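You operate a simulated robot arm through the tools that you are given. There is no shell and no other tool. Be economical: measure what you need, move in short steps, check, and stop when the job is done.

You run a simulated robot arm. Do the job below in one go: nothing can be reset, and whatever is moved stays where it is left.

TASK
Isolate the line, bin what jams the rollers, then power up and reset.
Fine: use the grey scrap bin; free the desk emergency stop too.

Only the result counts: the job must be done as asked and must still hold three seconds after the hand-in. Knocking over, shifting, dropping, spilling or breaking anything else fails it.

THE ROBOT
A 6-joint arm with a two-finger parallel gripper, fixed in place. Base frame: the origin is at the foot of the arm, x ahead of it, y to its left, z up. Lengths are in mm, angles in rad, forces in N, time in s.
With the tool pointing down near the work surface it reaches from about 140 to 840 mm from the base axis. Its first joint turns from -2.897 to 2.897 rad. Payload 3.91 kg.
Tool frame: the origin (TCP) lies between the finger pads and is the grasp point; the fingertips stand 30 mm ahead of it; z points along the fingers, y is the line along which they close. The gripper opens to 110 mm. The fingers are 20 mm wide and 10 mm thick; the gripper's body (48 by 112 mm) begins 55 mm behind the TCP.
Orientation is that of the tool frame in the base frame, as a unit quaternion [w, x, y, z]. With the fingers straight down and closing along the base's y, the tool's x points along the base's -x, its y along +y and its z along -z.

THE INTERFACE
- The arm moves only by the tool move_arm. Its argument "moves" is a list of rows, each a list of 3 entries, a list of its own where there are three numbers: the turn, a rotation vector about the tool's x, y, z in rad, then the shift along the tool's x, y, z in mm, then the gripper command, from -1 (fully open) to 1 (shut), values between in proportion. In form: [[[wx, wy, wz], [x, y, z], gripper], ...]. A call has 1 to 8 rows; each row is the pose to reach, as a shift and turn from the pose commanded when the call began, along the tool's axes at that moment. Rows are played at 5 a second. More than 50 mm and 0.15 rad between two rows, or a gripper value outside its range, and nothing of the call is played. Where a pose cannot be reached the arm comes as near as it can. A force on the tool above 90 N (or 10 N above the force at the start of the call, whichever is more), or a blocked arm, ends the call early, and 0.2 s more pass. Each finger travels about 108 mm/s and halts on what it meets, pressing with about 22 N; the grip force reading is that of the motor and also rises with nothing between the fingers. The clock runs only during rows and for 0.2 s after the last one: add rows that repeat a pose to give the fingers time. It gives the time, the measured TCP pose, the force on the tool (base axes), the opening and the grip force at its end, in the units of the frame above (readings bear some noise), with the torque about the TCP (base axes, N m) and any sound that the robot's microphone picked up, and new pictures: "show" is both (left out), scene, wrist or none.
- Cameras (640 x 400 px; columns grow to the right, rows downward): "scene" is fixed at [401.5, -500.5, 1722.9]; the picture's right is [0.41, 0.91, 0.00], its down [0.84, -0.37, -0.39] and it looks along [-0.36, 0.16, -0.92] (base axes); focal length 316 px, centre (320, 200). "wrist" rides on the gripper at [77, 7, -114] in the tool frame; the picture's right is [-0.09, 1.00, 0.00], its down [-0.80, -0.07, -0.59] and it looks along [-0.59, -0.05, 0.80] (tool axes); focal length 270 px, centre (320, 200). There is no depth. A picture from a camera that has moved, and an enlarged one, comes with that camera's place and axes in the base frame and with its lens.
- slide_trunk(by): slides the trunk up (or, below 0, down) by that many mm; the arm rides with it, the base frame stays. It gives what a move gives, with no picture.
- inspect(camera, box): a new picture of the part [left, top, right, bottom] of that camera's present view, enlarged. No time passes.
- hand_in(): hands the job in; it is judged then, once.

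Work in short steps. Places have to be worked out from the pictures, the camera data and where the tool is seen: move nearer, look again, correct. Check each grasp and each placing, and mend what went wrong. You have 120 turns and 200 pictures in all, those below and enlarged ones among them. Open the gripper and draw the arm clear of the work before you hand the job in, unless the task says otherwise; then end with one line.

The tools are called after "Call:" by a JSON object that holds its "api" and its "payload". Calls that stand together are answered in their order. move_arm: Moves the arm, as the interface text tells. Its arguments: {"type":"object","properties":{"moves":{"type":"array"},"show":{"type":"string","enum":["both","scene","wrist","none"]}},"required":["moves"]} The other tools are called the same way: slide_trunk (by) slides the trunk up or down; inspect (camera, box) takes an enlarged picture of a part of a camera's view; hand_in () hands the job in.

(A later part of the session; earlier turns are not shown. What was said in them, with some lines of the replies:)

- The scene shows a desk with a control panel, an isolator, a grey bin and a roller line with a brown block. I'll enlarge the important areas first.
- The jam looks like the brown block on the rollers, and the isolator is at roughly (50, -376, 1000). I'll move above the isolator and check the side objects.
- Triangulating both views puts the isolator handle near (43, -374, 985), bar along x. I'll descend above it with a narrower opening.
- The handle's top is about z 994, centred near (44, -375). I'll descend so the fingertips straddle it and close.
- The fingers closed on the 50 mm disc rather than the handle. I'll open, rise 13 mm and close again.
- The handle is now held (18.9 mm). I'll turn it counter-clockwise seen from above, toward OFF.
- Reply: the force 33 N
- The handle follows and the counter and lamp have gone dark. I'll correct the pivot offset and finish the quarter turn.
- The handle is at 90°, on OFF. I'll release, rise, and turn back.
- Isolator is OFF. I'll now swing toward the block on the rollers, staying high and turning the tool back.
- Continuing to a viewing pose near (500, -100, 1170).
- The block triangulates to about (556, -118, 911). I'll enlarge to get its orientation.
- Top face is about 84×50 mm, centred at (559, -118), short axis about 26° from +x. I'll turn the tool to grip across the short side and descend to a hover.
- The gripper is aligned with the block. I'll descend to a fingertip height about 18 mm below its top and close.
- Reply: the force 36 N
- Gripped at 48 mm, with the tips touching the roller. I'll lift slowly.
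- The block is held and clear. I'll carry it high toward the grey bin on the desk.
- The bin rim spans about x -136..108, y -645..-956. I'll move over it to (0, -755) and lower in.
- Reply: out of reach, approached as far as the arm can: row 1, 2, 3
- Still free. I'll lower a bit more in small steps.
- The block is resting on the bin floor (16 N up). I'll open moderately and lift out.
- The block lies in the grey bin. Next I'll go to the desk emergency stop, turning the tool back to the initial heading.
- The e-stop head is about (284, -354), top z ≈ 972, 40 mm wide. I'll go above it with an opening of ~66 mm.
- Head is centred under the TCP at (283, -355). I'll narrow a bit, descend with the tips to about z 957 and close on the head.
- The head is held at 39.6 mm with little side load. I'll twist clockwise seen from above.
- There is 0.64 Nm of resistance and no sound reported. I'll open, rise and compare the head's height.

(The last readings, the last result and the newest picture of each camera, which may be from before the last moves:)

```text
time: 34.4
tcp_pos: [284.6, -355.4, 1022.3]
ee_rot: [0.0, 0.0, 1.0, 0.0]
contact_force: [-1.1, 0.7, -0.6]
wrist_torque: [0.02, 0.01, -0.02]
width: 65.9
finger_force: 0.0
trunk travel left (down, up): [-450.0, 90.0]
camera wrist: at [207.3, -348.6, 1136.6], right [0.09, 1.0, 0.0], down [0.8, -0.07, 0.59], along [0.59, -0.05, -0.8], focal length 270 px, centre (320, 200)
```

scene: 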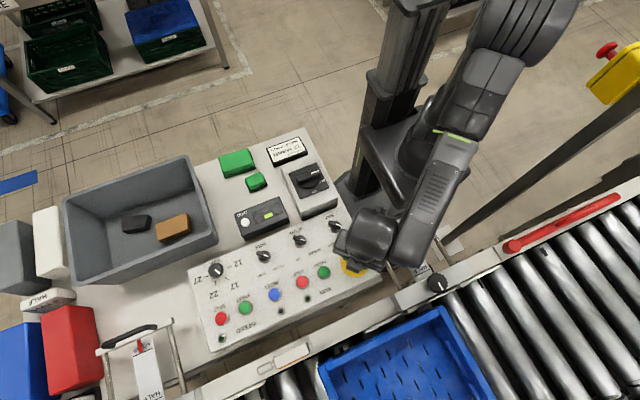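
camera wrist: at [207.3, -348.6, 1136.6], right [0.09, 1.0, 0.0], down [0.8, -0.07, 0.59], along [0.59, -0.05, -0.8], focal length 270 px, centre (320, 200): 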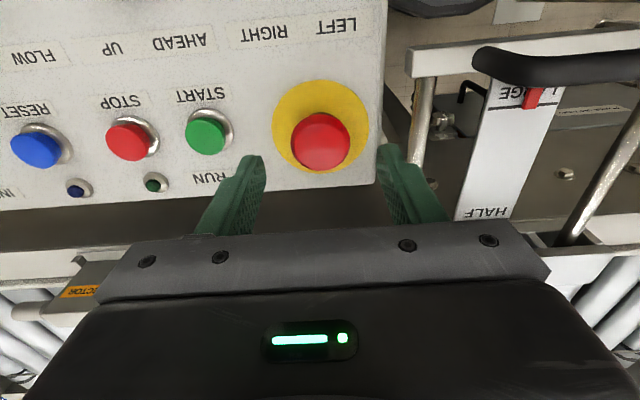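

I'll enlarge the head to judge its size and height.

Call:
{"api": "inspect", "payload": {"camera": "wrist", "box": [260, 70, 390, 190]}}

```text
3.33 times, centred on (325, 130) of wrist
camera zoom: at [207.3, -348.6, 1136.6], right [0.09, 1.0, 0.0], down [0.8, -0.07, 0.59], along [0.59, -0.05, -0.8], focal length 901 px, centre (303, 433)
```

zoom: 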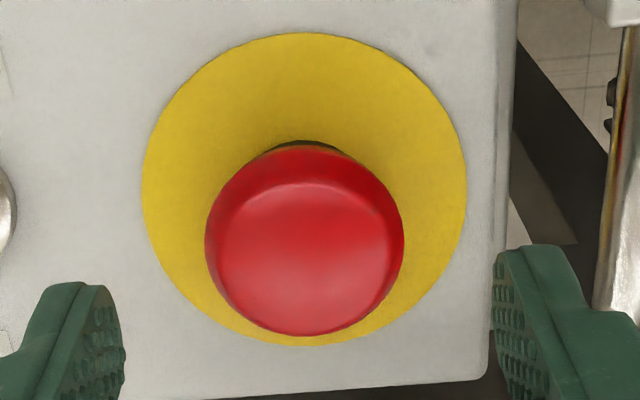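

Not conclusive; I'll return to the earlier view pose and compare identical enlarged views before and after.

Call:
{"api": "move_arm", "payload": {"moves": [[[0, 0, 0], [0, 0, -40], -0.4], [[0, 0, 0], [0, 0, -70], -0.4], [[0, 0, 0], [30, 0, -105], -0.4], [[0, 0, 0], [61, 0, -141], -0.4], [[0, 0, 0], [61, 0, -141], -0.4]], "show": "none"}}

Call:
{"api": "inspect", "payload": {"camera": "wrist", "box": [180, 20, 380, 180]}}

Call:
{"api": "inspect", "payload": {"camera": "scene", "box": [270, 200, 390, 290]}}

```text
time: 35.6
tcp_pos: [224.5, -355.4, 1166.4]
ee_rot: [0.0, 0.0, 1.0, 0.0]
contact_force: [-0.7, 1.2, 0.2]
wrist_torque: [0.03, -0.01, -0.01]
width: 76.8
finger_force: 0.0
trunk travel left (down, up): [-450.0, 90.0]
```

```text
2.50 times, centred on (280, 100) of wrist
camera zoom: at [146.3, -348.4, 1281.3], right [0.09, 1.0, 0.0], down [0.8, -0.07, 0.59], along [0.59, -0.05, -0.8], focal length 676 px, centre (420, 450)
```

zoom: 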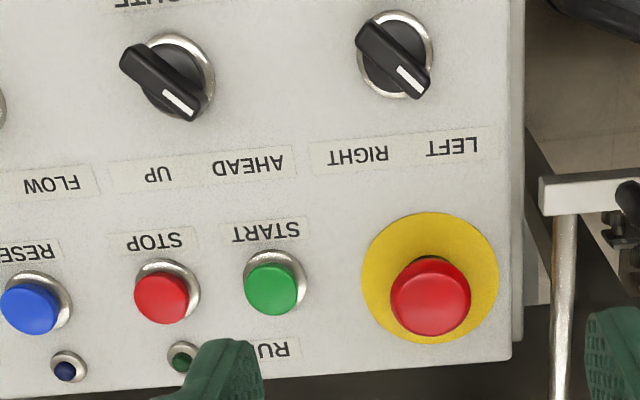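

```text
4.44 times, centred on (330, 245) of scene
camera zoom: at [401.5, -500.5, 1722.9], right [0.41, 0.91, 0.0], down [0.84, -0.37, -0.39], along [-0.36, 0.16, -0.92], focal length 1404 px, centre (276, 0)
```

zoom: 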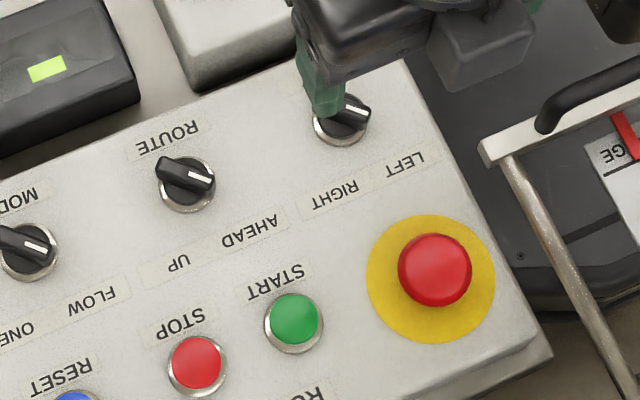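

The head has not visibly moved. I'll regrip and twist in small portions, reading torque to tell slipping from turning.

Call:
{"api": "move_arm", "payload": {"moves": [[[0, 0, 0], [-30, 0, 35], -0.2], [[0, 0, 0], [-60, 0, 75], -0.1], [[0, 0, 0], [-60, 0, 115], 0], [[0, 0, 0], [-60, 0, 150], 0], [[0, 0, 0], [-60, 0, 180], 0], [[0, 0, 0], [-60, 0, 180], 1], [[0, 0, 0], [-60, 0, 180], 1]], "show": "none"}}

Call:
{"api": "move_arm", "payload": {"moves": [[[0, 0, 0.1], [0, 0, 0], 1], [[0, 0, 0.2], [0, 0, 0], 1]], "show": "none"}}

Call:
{"api": "move_arm", "payload": {"moves": [[[0, 0, 0.12], [0, 0, 0], 1], [[0, 0, 0.25], [0, 0, 0], 1]], "show": "none"}}

Call:
{"api": "move_arm", "payload": {"moves": [[[0, 0, 0.12], [0, 0, 0], 1], [[0, 0, 0.25], [0, 0, 0], 1]], "show": "none"}}

```text
time: 37.2
tcp_pos: [285.2, -353.8, 982.7]
ee_rot: [0.0, 0.0, 1.0, -0.001]
contact_force: [-1.9, 4.2, -1.6]
wrist_torque: [0.03, -0.1, 0.08]
width: 39.6
finger_force: 44.9
trunk travel left (down, up): [-450.0, 90.0]
```

```text
time: 37.8
tcp_pos: [283.8, -355.0, 983.3]
ee_rot: [0.0, 0.1, 0.995, -0.001]
contact_force: [-1.2, 5.4, -1.2]
wrist_torque: [0.13, 0.06, 0.75]
width: 39.5
finger_force: 44.9
trunk travel left (down, up): [-450.0, 90.0]
```

```text
time: 38.4
tcp_pos: [284.2, -353.8, 983.7]
ee_rot: [0.001, 0.223, 0.975, -0.001]
contact_force: [0.2, 8.0, 0.2]
wrist_torque: [0.22, 0.04, 0.65]
width: 39.7
finger_force: 45.0
trunk travel left (down, up): [-450.0, 90.0]
```

```text
time: 39.0
tcp_pos: [283.5, -353.9, 983.3]
ee_rot: [0.0, 0.344, 0.939, 0.0]
contact_force: [3.6, 11.7, -1.1]
wrist_torque: [0.3, -0.05, 0.91]
width: 39.4
finger_force: 45.1
trunk travel left (down, up): [-450.0, 90.0]
```

Torque saturates at once, so the head slips clockwise against a stop. I'll test the other direction.

Call:
{"api": "move_arm", "payload": {"moves": [[[0, 0, -0.12], [0, 0, 0], 1], [[0, 0, -0.25], [0, 0, 0], 1]], "show": "none"}}

Call:
{"api": "move_arm", "payload": {"moves": [[[0, 0, -0.12], [0, 0, 0], 1], [[0, 0, -0.25], [0, 0, 0], 1]], "show": "none"}}

Call:
{"api": "move_arm", "payload": {"moves": [[[0, 0, -0.12], [0, 0, 0], 1], [[0, 0, -0.25], [0, 0, 0], 1]], "show": "none"}}

Call:
{"api": "move_arm", "payload": {"moves": [[[0, 0, -0.12], [0, 0, 0], 1], [[0, 0, -0.25], [0, 0, 0], 1]], "show": "wrist"}}

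```text
time: 39.6
tcp_pos: [284.7, -355.5, 983.6]
ee_rot: [0.0, 0.222, 0.975, -0.001]
contact_force: [10.1, 9.5, -1.4]
wrist_torque: [0.13, -0.65, -0.89]
width: 39.8
finger_force: 44.9
trunk travel left (down, up): [-450.0, 90.0]
```

```text
time: 40.2
tcp_pos: [284.0, -355.5, 983.3]
ee_rot: [-0.002, 0.099, 0.995, 0.0]
contact_force: [5.0, 8.1, -1.1]
wrist_torque: [0.18, -0.1, -0.74]
width: 39.1
finger_force: 45.8
trunk travel left (down, up): [-450.0, 90.0]
```

```text
time: 40.8
tcp_pos: [284.2, -354.4, 983.4]
ee_rot: [0.0, -0.027, 1.0, -0.001]
contact_force: [0.1, 1.1, -0.2]
wrist_torque: [-0.03, 0.02, -0.63]
width: 39.7
finger_force: 45.1
trunk travel left (down, up): [-450.0, 90.0]
```

```text
time: 41.4
tcp_pos: [284.5, -354.7, 983.8]
ee_rot: [0.0, -0.151, 0.989, -0.001]
contact_force: [-0.2, -5.1, 1.5]
wrist_torque: [-0.17, -0.06, -0.95]
width: 39.4
finger_force: 44.9
trunk travel left (down, up): [-450.0, 90.0]
camera wrist: at [207.3, -372.1, 1098.0], right [-0.21, 0.98, 0.0], down [0.79, 0.17, 0.59], along [0.58, 0.12, -0.8], focal length 270 px, centre (320, 200)
```

wrist: 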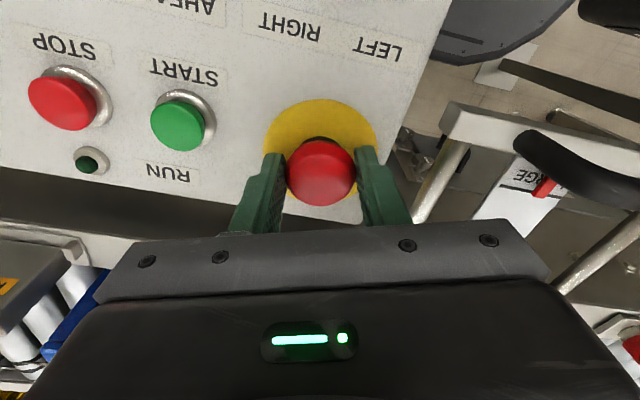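

Both directions slip, so this head may release by pulling. I'll pull straight up a few millimetres while gripping.

Call:
{"api": "move_arm", "payload": {"moves": [[[0, 0, 0], [0, 0, -2], 1], [[0, 0, 0], [0, 0, -4], 1], [[0, 0, 0], [0, 0, -6], 1], [[0, 0, 0], [0, 0, -6], 1]], "show": "wrist"}}

```text
time: 42.4
tcp_pos: [283.5, -355.3, 990.6]
ee_rot: [0.0, -0.15, 0.989, 0.001]
contact_force: [-2.7, -9.1, -1.1]
wrist_torque: [-0.28, 0.56, -0.06]
width: 39.6
finger_force: 45.0
trunk travel left (down, up): [-450.0, 90.0]
camera wrist: at [207.4, -372.2, 1104.5], right [-0.21, 0.98, 0.0], down [0.79, 0.17, 0.59], along [0.58, 0.13, -0.8], focal length 270 px, centre (320, 200)
```

wrist: 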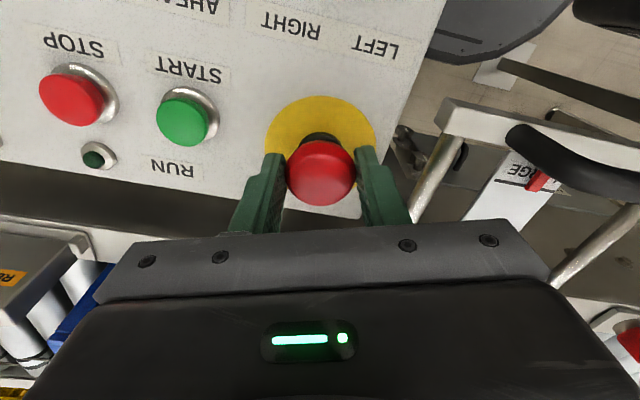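

The head rose with the gripper and more black stem shows: it's pull-to-release. I'll pull a little more to reach its upper stop.

Call:
{"api": "move_arm", "payload": {"moves": [[[0, 0, 0], [0, 0, -2], 1], [[0, 0, 0], [0, 0, -4], 1], [[0, 0, 0], [0, 0, -4], 1]], "show": "wrist"}}

```text
time: 43.2
tcp_pos: [283.6, -355.8, 994.3]
ee_rot: [0.001, -0.149, 0.989, 0.0]
contact_force: [-3.4, -8.4, 7.3]
wrist_torque: [-0.27, 0.12, -0.21]
width: 39.5
finger_force: 45.0
trunk travel left (down, up): [-450.0, 90.0]
camera wrist: at [207.2, -372.1, 1108.3], right [-0.21, 0.98, 0.0], down [0.79, 0.17, 0.6], along [0.58, 0.12, -0.8], focal length 270 px, centre (320, 200)
```

wrist: 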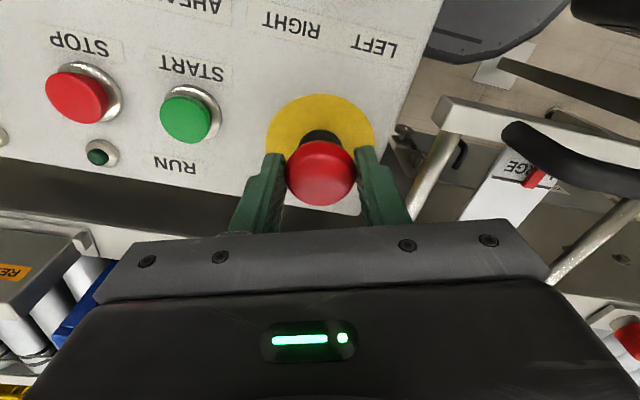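

It rose further and now nudges the tool upward. I'll open, retreat up and look.

Call:
{"api": "move_arm", "payload": {"moves": [[[0, 0, 0], [0, 0, 0], 0], [[0, 0, 0], [0, 0, 0], 0], [[0, 0, 0], [0, 0, -28], -0.1], [[0, 0, 0.15], [0, 0, -70], -0.2], [[0, 0, 0.3], [30, 0, -110], -0.4], [[0, 0, 0.3], [60, -18, -140], -0.4], [[0, 0, 0.3], [60, -18, -170], -0.4], [[0, 0, 0.3], [60, -18, -170], -0.4]], "show": "none"}}

Call:
{"api": "inspect", "payload": {"camera": "wrist", "box": [180, 20, 380, 180]}}

Call:
{"api": "inspect", "payload": {"camera": "scene", "box": [270, 200, 390, 290]}}

```text
time: 45.0
tcp_pos: [229.9, -388.4, 1164.0]
ee_rot: [-0.001, 0.0, 1.0, 0.0]
contact_force: [0.0, -0.4, 0.1]
wrist_torque: [0.01, 0.0, -0.02]
width: 77.1
finger_force: 0.1
trunk travel left (down, up): [-450.0, 90.0]
```

```text
2.50 times, centred on (280, 100) of wrist
camera zoom: at [152.8, -382.6, 1278.8], right [0.09, 1.0, 0.0], down [0.8, -0.07, 0.59], along [0.59, -0.05, -0.8], focal length 676 px, centre (420, 450)
```

zoom: 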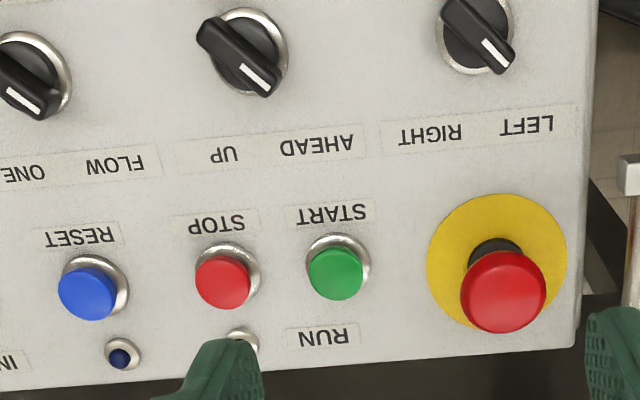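

```text
4.44 times, centred on (330, 245) of scene
camera zoom: at [401.5, -500.5, 1722.9], right [0.41, 0.91, 0.0], down [0.84, -0.37, -0.39], along [-0.36, 0.16, -0.92], focal length 1404 px, centre (276, 0)
```

zoom: 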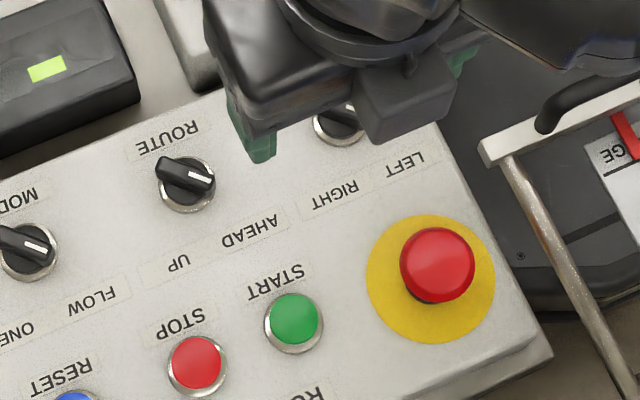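

The e-stop is released (stem visible, stays up). Next: back over the isolator with the tool turned 90° as before.

Call:
{"api": "move_arm", "payload": {"moves": [[[0, 0, -0.14], [24, 2, 0], -0.3], [[0, 0, -0.28], [47, 3, 0], -0.2], [[0, 0, -0.42], [70, 5, 0], -0.1], [[0, 0, -0.56], [93, 6, 0], -0.1], [[0, 0, -0.7], [116, 8, 0], -0.1], [[0, 0, -0.84], [139, 9, 0], -0.1], [[0, 0, -0.98], [162, 11, 0], -0.1], [[0, 0, -1.12], [185.5, 12.6, 0], -0.1]], "show": "none"}}

Call:
{"api": "move_arm", "payload": {"moves": [[[0, 0, -0.15], [0, 0, 0], -0.1], [[0, 0, -0.3], [0, 0, 30], -0.1], [[0, 0, -0.45], [0, 0, 70], -0.1], [[0, 0, -0.45], [0, 0, 95], -0.1], [[0, 0, -0.45], [0, 0, 95], -0.1]], "show": "wrist"}}

```text
time: 46.8
tcp_pos: [43.3, -378.6, 1165.5]
ee_rot: [0.0, -0.532, 0.847, 0.0]
contact_force: [-0.5, -0.1, -0.5]
wrist_torque: [-0.01, -0.02, 0.0]
width: 60.2
finger_force: 0.0
trunk travel left (down, up): [-450.0, 90.0]
```

```text
time: 48.0
tcp_pos: [45.4, -377.6, 1068.6]
ee_rot: [0.0, 0.707, -0.707, -0.001]
contact_force: [-0.2, 0.2, -0.6]
wrist_torque: [-0.02, -0.02, 0.02]
width: 60.8
finger_force: 0.2
trunk travel left (down, up): [-450.0, 90.0]
camera wrist: at [38.1, -454.6, 1183.4], right [-1.0, 0.09, 0.0], down [0.07, 0.8, 0.59], along [0.05, 0.59, -0.8], focal length 270 px, centre (320, 200)
```

wrist: 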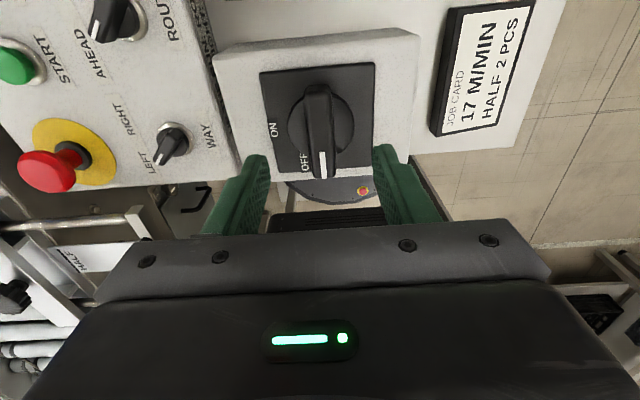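

Aligned with the handle; descend, grip, and turn back to ON.

Call:
{"api": "move_arm", "payload": {"moves": [[[0, 0, 0], [-1.5, 0.5, 20], -0.1], [[0, 0, 0], [-1.5, 0.5, 41], -0.1], [[0, 0, 0], [-1.5, 0.5, 41], 0.4], [[0, 0, 0], [-1.5, 0.5, 41], 1], [[0, 0, 0], [-1.5, 0.5, 41], 1], [[0, 0, 0], [-1.5, 0.5, 41], 1]], "show": "none"}}

Call:
{"api": "move_arm", "payload": {"moves": [[[0, 0, 0.14], [0, 0, 0], 1], [[0, 0, 0.28], [0, 0, 0], 1], [[0, 0, 0.42], [0, 0, 0], 1], [[0, 0, 0.56], [0, 0, 0], 1], [[0, 0, 0.7], [0, 0, 0], 1], [[0, 0, 0.84], [0, 0, 0], 1], [[0, 0, 0.98], [0, 0, 0], 1], [[0, 0, 1.12], [0, 0, 0], 1]], "show": "wrist"}}

```text
time: 49.4
tcp_pos: [45.4, -376.5, 1027.4]
ee_rot: [-0.001, 0.707, -0.707, 0.0]
contact_force: [-4.5, 2.1, -5.3]
wrist_torque: [-1.14, 0.25, 0.03]
width: 18.9
finger_force: 45.3
trunk travel left (down, up): [-450.0, 90.0]
```

```text
time: 51.2
tcp_pos: [43.7, -375.8, 1027.0]
ee_rot: [0.0, -0.221, 0.975, 0.0]
contact_force: [-19.5, 4.3, -6.8]
wrist_torque: [-0.3, 1.13, -0.03]
width: 18.9
finger_force: 45.4
trunk travel left (down, up): [-450.0, 90.0]
camera wrist: at [-29.5, -403.1, 1141.3], right [-0.35, 0.94, 0.0], down [0.75, 0.28, 0.6], along [0.56, 0.21, -0.8], focal length 270 px, centre (320, 200)
```

wrist: 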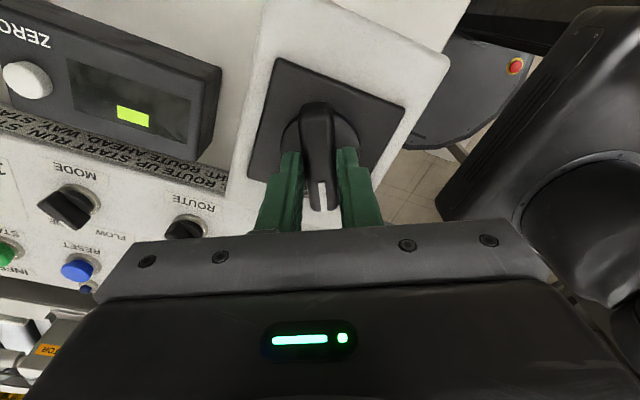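

Turning the remaining 0.45 rad to ON, then releasing and rising.

Call:
{"api": "move_arm", "payload": {"moves": [[[0, 0, 0.15], [0, 0, 0], 1], [[0, 0, 0.3], [0, 0, 0], 1], [[0, 0, 0.46], [0, 0, 0], 1], [[0, 0, 0.47], [0, 0, 0], 1]], "show": "wrist"}}

```text
refused: row 3 steps farther than a row can; nothing moved
```

The third step was slightly over the limit; I'll resend with smaller steps.

Call:
{"api": "move_arm", "payload": {"moves": [[[0, 0, 0.12], [0, 0, 0], 1], [[0, 0, 0.24], [0, 0, 0], 1], [[0, 0, 0.36], [0, 0, 0], 1], [[0, 0, 0.46], [0, 0, 0], 1], [[0, 0, 0.46], [0, 0, 0], 1]], "show": "wrist"}}

```text
time: 52.4
tcp_pos: [43.5, -375.7, 1027.3]
ee_rot: [0.001, 0.005, 1.0, 0.001]
contact_force: [-21.0, 8.7, -10.5]
wrist_torque: [0.26, 1.07, 0.0]
width: 18.9
finger_force: 45.3
trunk travel left (down, up): [-450.0, 90.0]
camera wrist: at [-34.3, -367.7, 1141.3], right [0.1, 1.0, 0.0], down [0.8, -0.08, 0.6], along [0.59, -0.06, -0.8], focal length 270 px, centre (320, 200)
```

wrist: 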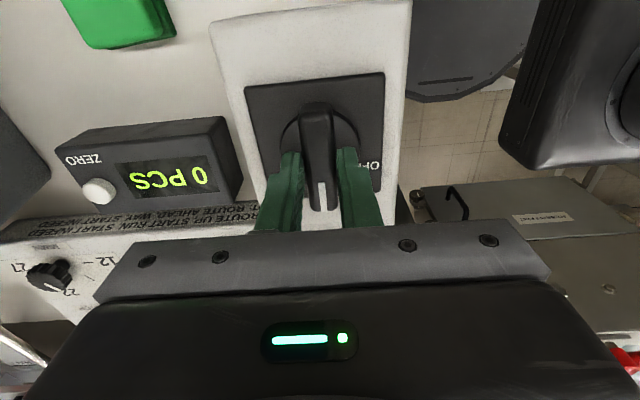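

Display is back on, so power is ON. I'll release and rise, then head over to the RESET button with closed fingers.

Call:
{"api": "move_arm", "payload": {"moves": [[[0, 0, 0], [0, 0, 0], -0.1], [[0, 0, 0], [0, 0, 0], -0.1], [[0, 0, 0], [0, 0, -45], -0.1], [[0, 0, 0], [0, 0, -90], -0.1], [[0, 0, 0], [-35, -20, -100], 0.5], [[0, 0, 0], [-70, -50, -100], 1], [[0, 0, 0], [-108, -80, -100], 1], [[0, 0, 0], [-145, -112, -100], 1]], "show": "scene"}}

Call:
{"api": "move_arm", "payload": {"moves": [[[0, 0, 0], [-40, -30, 0], 1], [[0, 0, 0], [-80, -60, 0], 1], [[0, 0, 0], [-87, -72, 20], 1], [[0, 0, 0], [-87, -72, 20], 1]]}}

```text
time: 54.2
tcp_pos: [191.8, -489.5, 1125.6]
ee_rot: [0.0, 0.004, 1.0, 0.0]
contact_force: [0.5, -0.4, -1.3]
wrist_torque: [0.01, 0.0, -0.01]
width: 0.2
finger_force: 21.9
trunk travel left (down, up): [-450.0, 90.0]
```

scene: 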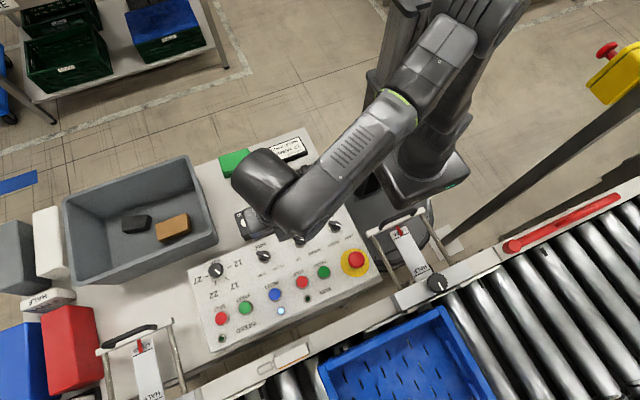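

```text
time: 55.2
tcp_pos: [275.8, -562.2, 1106.6]
ee_rot: [0.0, 0.005, 1.0, 0.001]
contact_force: [-0.5, -0.5, -1.0]
wrist_torque: [0.01, -0.02, 0.01]
width: 0.1
finger_force: 22.3
trunk travel left (down, up): [-450.0, 90.0]
camera wrist: at [199.0, -554.4, 1222.5], right [0.1, 1.0, 0.0], down [0.8, -0.08, 0.59], along [0.59, -0.06, -0.8], focal length 270 px, centre (320, 200)
```

scene: 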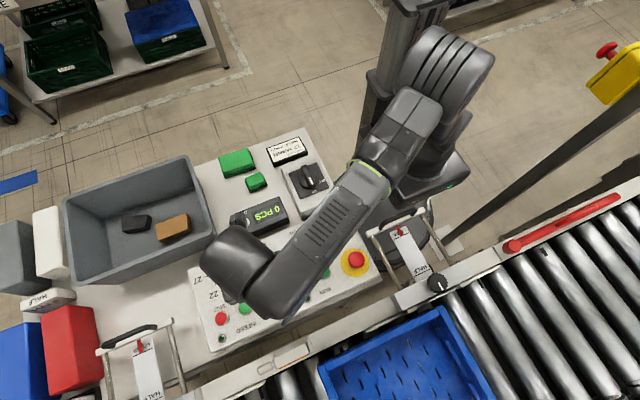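
wrist: 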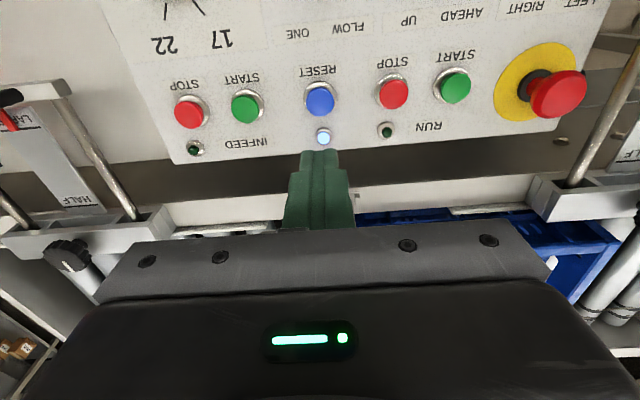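

RESET is directly below the closed fingertips at about (275.5, -562). The blue lamp is lit again. I'll descend to just above it.

Call:
{"api": "move_arm", "payload": {"moves": [[[0, 0, 0], [0, 0, 40], 1], [[0, 0, 0], [0, 0, 80], 1], [[0, 0, 0], [0, 0, 103], 1], [[0, 0, 0], [0, 0, 103], 1]], "show": "wrist"}}

```text
time: 56.2
tcp_pos: [275.3, -559.9, 1002.7]
ee_rot: [0.0, 0.005, 1.0, 0.0]
contact_force: [-0.2, 0.2, 0.5]
wrist_torque: [-0.01, -0.03, 0.0]
width: 0.0
finger_force: 22.0
trunk travel left (down, up): [-450.0, 90.0]
camera wrist: at [197.2, -553.1, 1117.3], right [0.1, 1.0, 0.0], down [0.8, -0.08, 0.59], along [0.59, -0.06, -0.8], focal length 270 px, centre (320, 200)
```

wrist: 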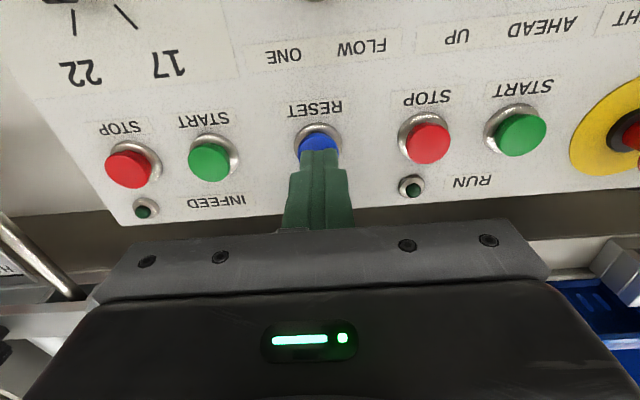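

On target. Pressing down in small steps.

Call:
{"api": "move_arm", "payload": {"moves": [[[0, 0, 0], [0, 0, 6], 1], [[0, 0, 0], [0, 0, 12], 1], [[0, 0, 0], [0, 0, 16], 1]], "show": "wrist"}}

```text
time: 57.0
tcp_pos: [275.0, -562.2, 989.1]
ee_rot: [0.0, 0.005, 1.0, 0.0]
contact_force: [0.6, -0.8, 3.7]
wrist_torque: [-0.03, -0.02, -0.01]
width: 0.1
finger_force: 22.2
trunk travel left (down, up): [-450.0, 90.0]
heard: click
camera wrist: at [197.8, -554.5, 1103.0], right [0.1, 1.0, 0.0], down [0.8, -0.08, 0.59], along [0.59, -0.06, -0.8], focal length 270 px, centre (320, 200)
```

wrist: 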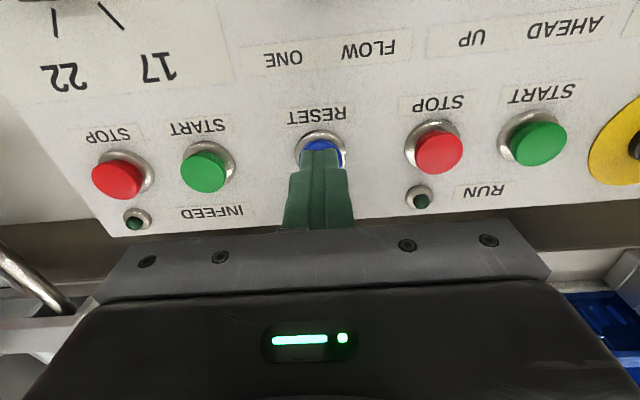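

A click was heard. I'll release upward and check the lamp.

Call:
{"api": "move_arm", "payload": {"moves": [[[0, 0, 0], [0, 0, -30], 1], [[0, 0, 0], [0, 0, -75], 1], [[0, 0, 0], [0, 0, -120], 1], [[0, 0, 0], [20, 0, -160], 0.5], [[0, 0, 0], [20, 0, -160], 0]]}}

```text
time: 58.2
tcp_pos: [254.0, -562.5, 1151.0]
ee_rot: [0.0, 0.005, 1.0, 0.0]
contact_force: [-0.4, -0.5, 0.4]
wrist_torque: [0.0, 0.0, -0.03]
width: 55.0
finger_force: 0.0
trunk travel left (down, up): [-450.0, 90.0]
camera wrist: at [176.2, -554.0, 1264.6], right [0.1, 1.0, 0.0], down [0.8, -0.08, 0.59], along [0.59, -0.06, -0.8], focal length 270 px, centre (320, 200)
```

scene: 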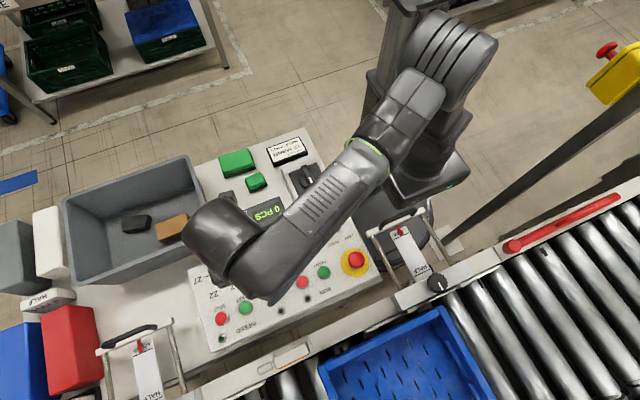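
wrist: 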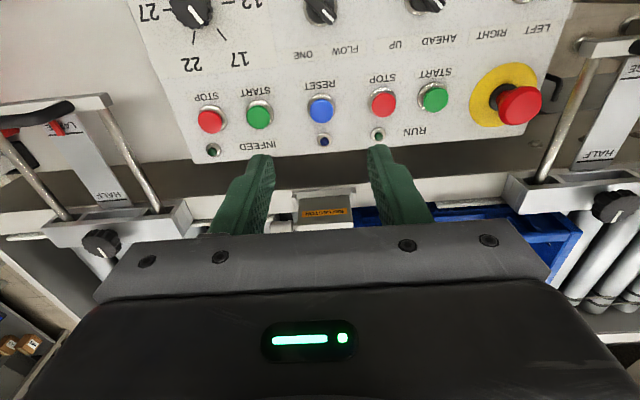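

The blue lamp is out, so the reset took. I'll draw the arm clear near its starting pose and take a final look.

Call:
{"api": "move_arm", "payload": {"moves": [[[0, 0, 0], [10, 10, -45], -0.5], [[0, 0, 0], [25, 45, -75], -1], [[0, 0, 0], [40, 85, -100], -1], [[0, 0, 0], [55, 125, -120], -1], [[0, 0, 0], [70, 165, -140], -1], [[0, 0, 0], [85, 205, -160], -1], [[0, 0, 0], [95, 240, -170], -1], [[0, 0, 0], [95, 240, -170], -1]], "show": "scene"}}

Call:
{"api": "inspect", "payload": {"camera": "scene", "box": [180, 140, 380, 350]}}

```text
time: 60.0
tcp_pos: [163.6, -320.9, 1319.0]
ee_rot: [0.001, 0.006, 1.0, 0.001]
contact_force: [-1.2, -0.7, 0.0]
wrist_torque: [0.02, -0.02, -0.02]
width: 109.9
finger_force: 0.1
trunk travel left (down, up): [-450.0, 90.0]
```

scene: 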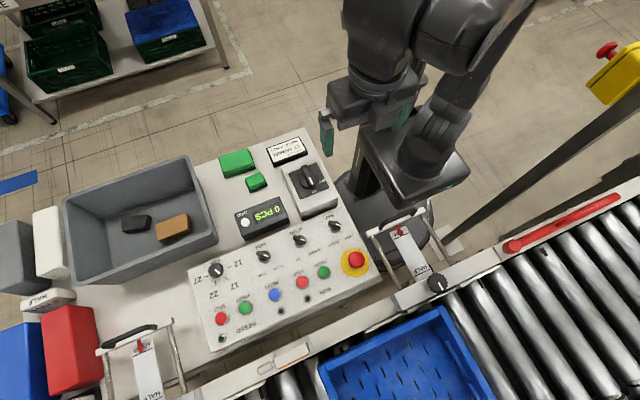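

```text
1.90 times, centred on (280, 245) of scene
camera zoom: at [401.5, -500.5, 1722.9], right [0.41, 0.91, 0.0], down [0.84, -0.37, -0.39], along [-0.36, 0.16, -0.92], focal length 602 px, centre (396, 114)
```

zoom: 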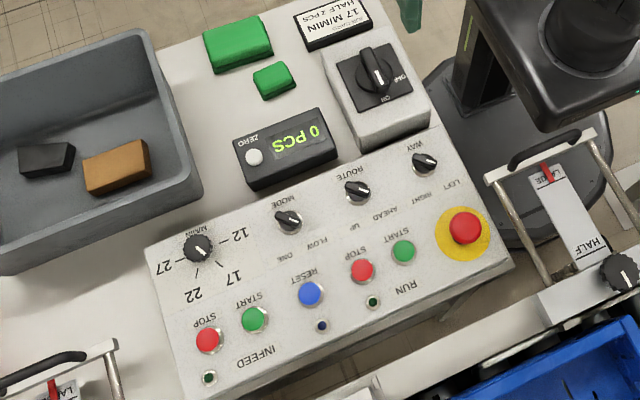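

The isolator is ON, the e-stop is up, the block is in the grey bin, the reset lamp is out and nothing else has shifted. I'll hand in.

Call:
{"api": "hand_in", "payload": {}}

```text
The job is handed in.
```

Job handed in: I isolated the line, put the brown block from the rollers in the grey scrap bin, pulled the desk emergency stop free, switched the power back on and pressed reset, and the blue reset lamp went out.
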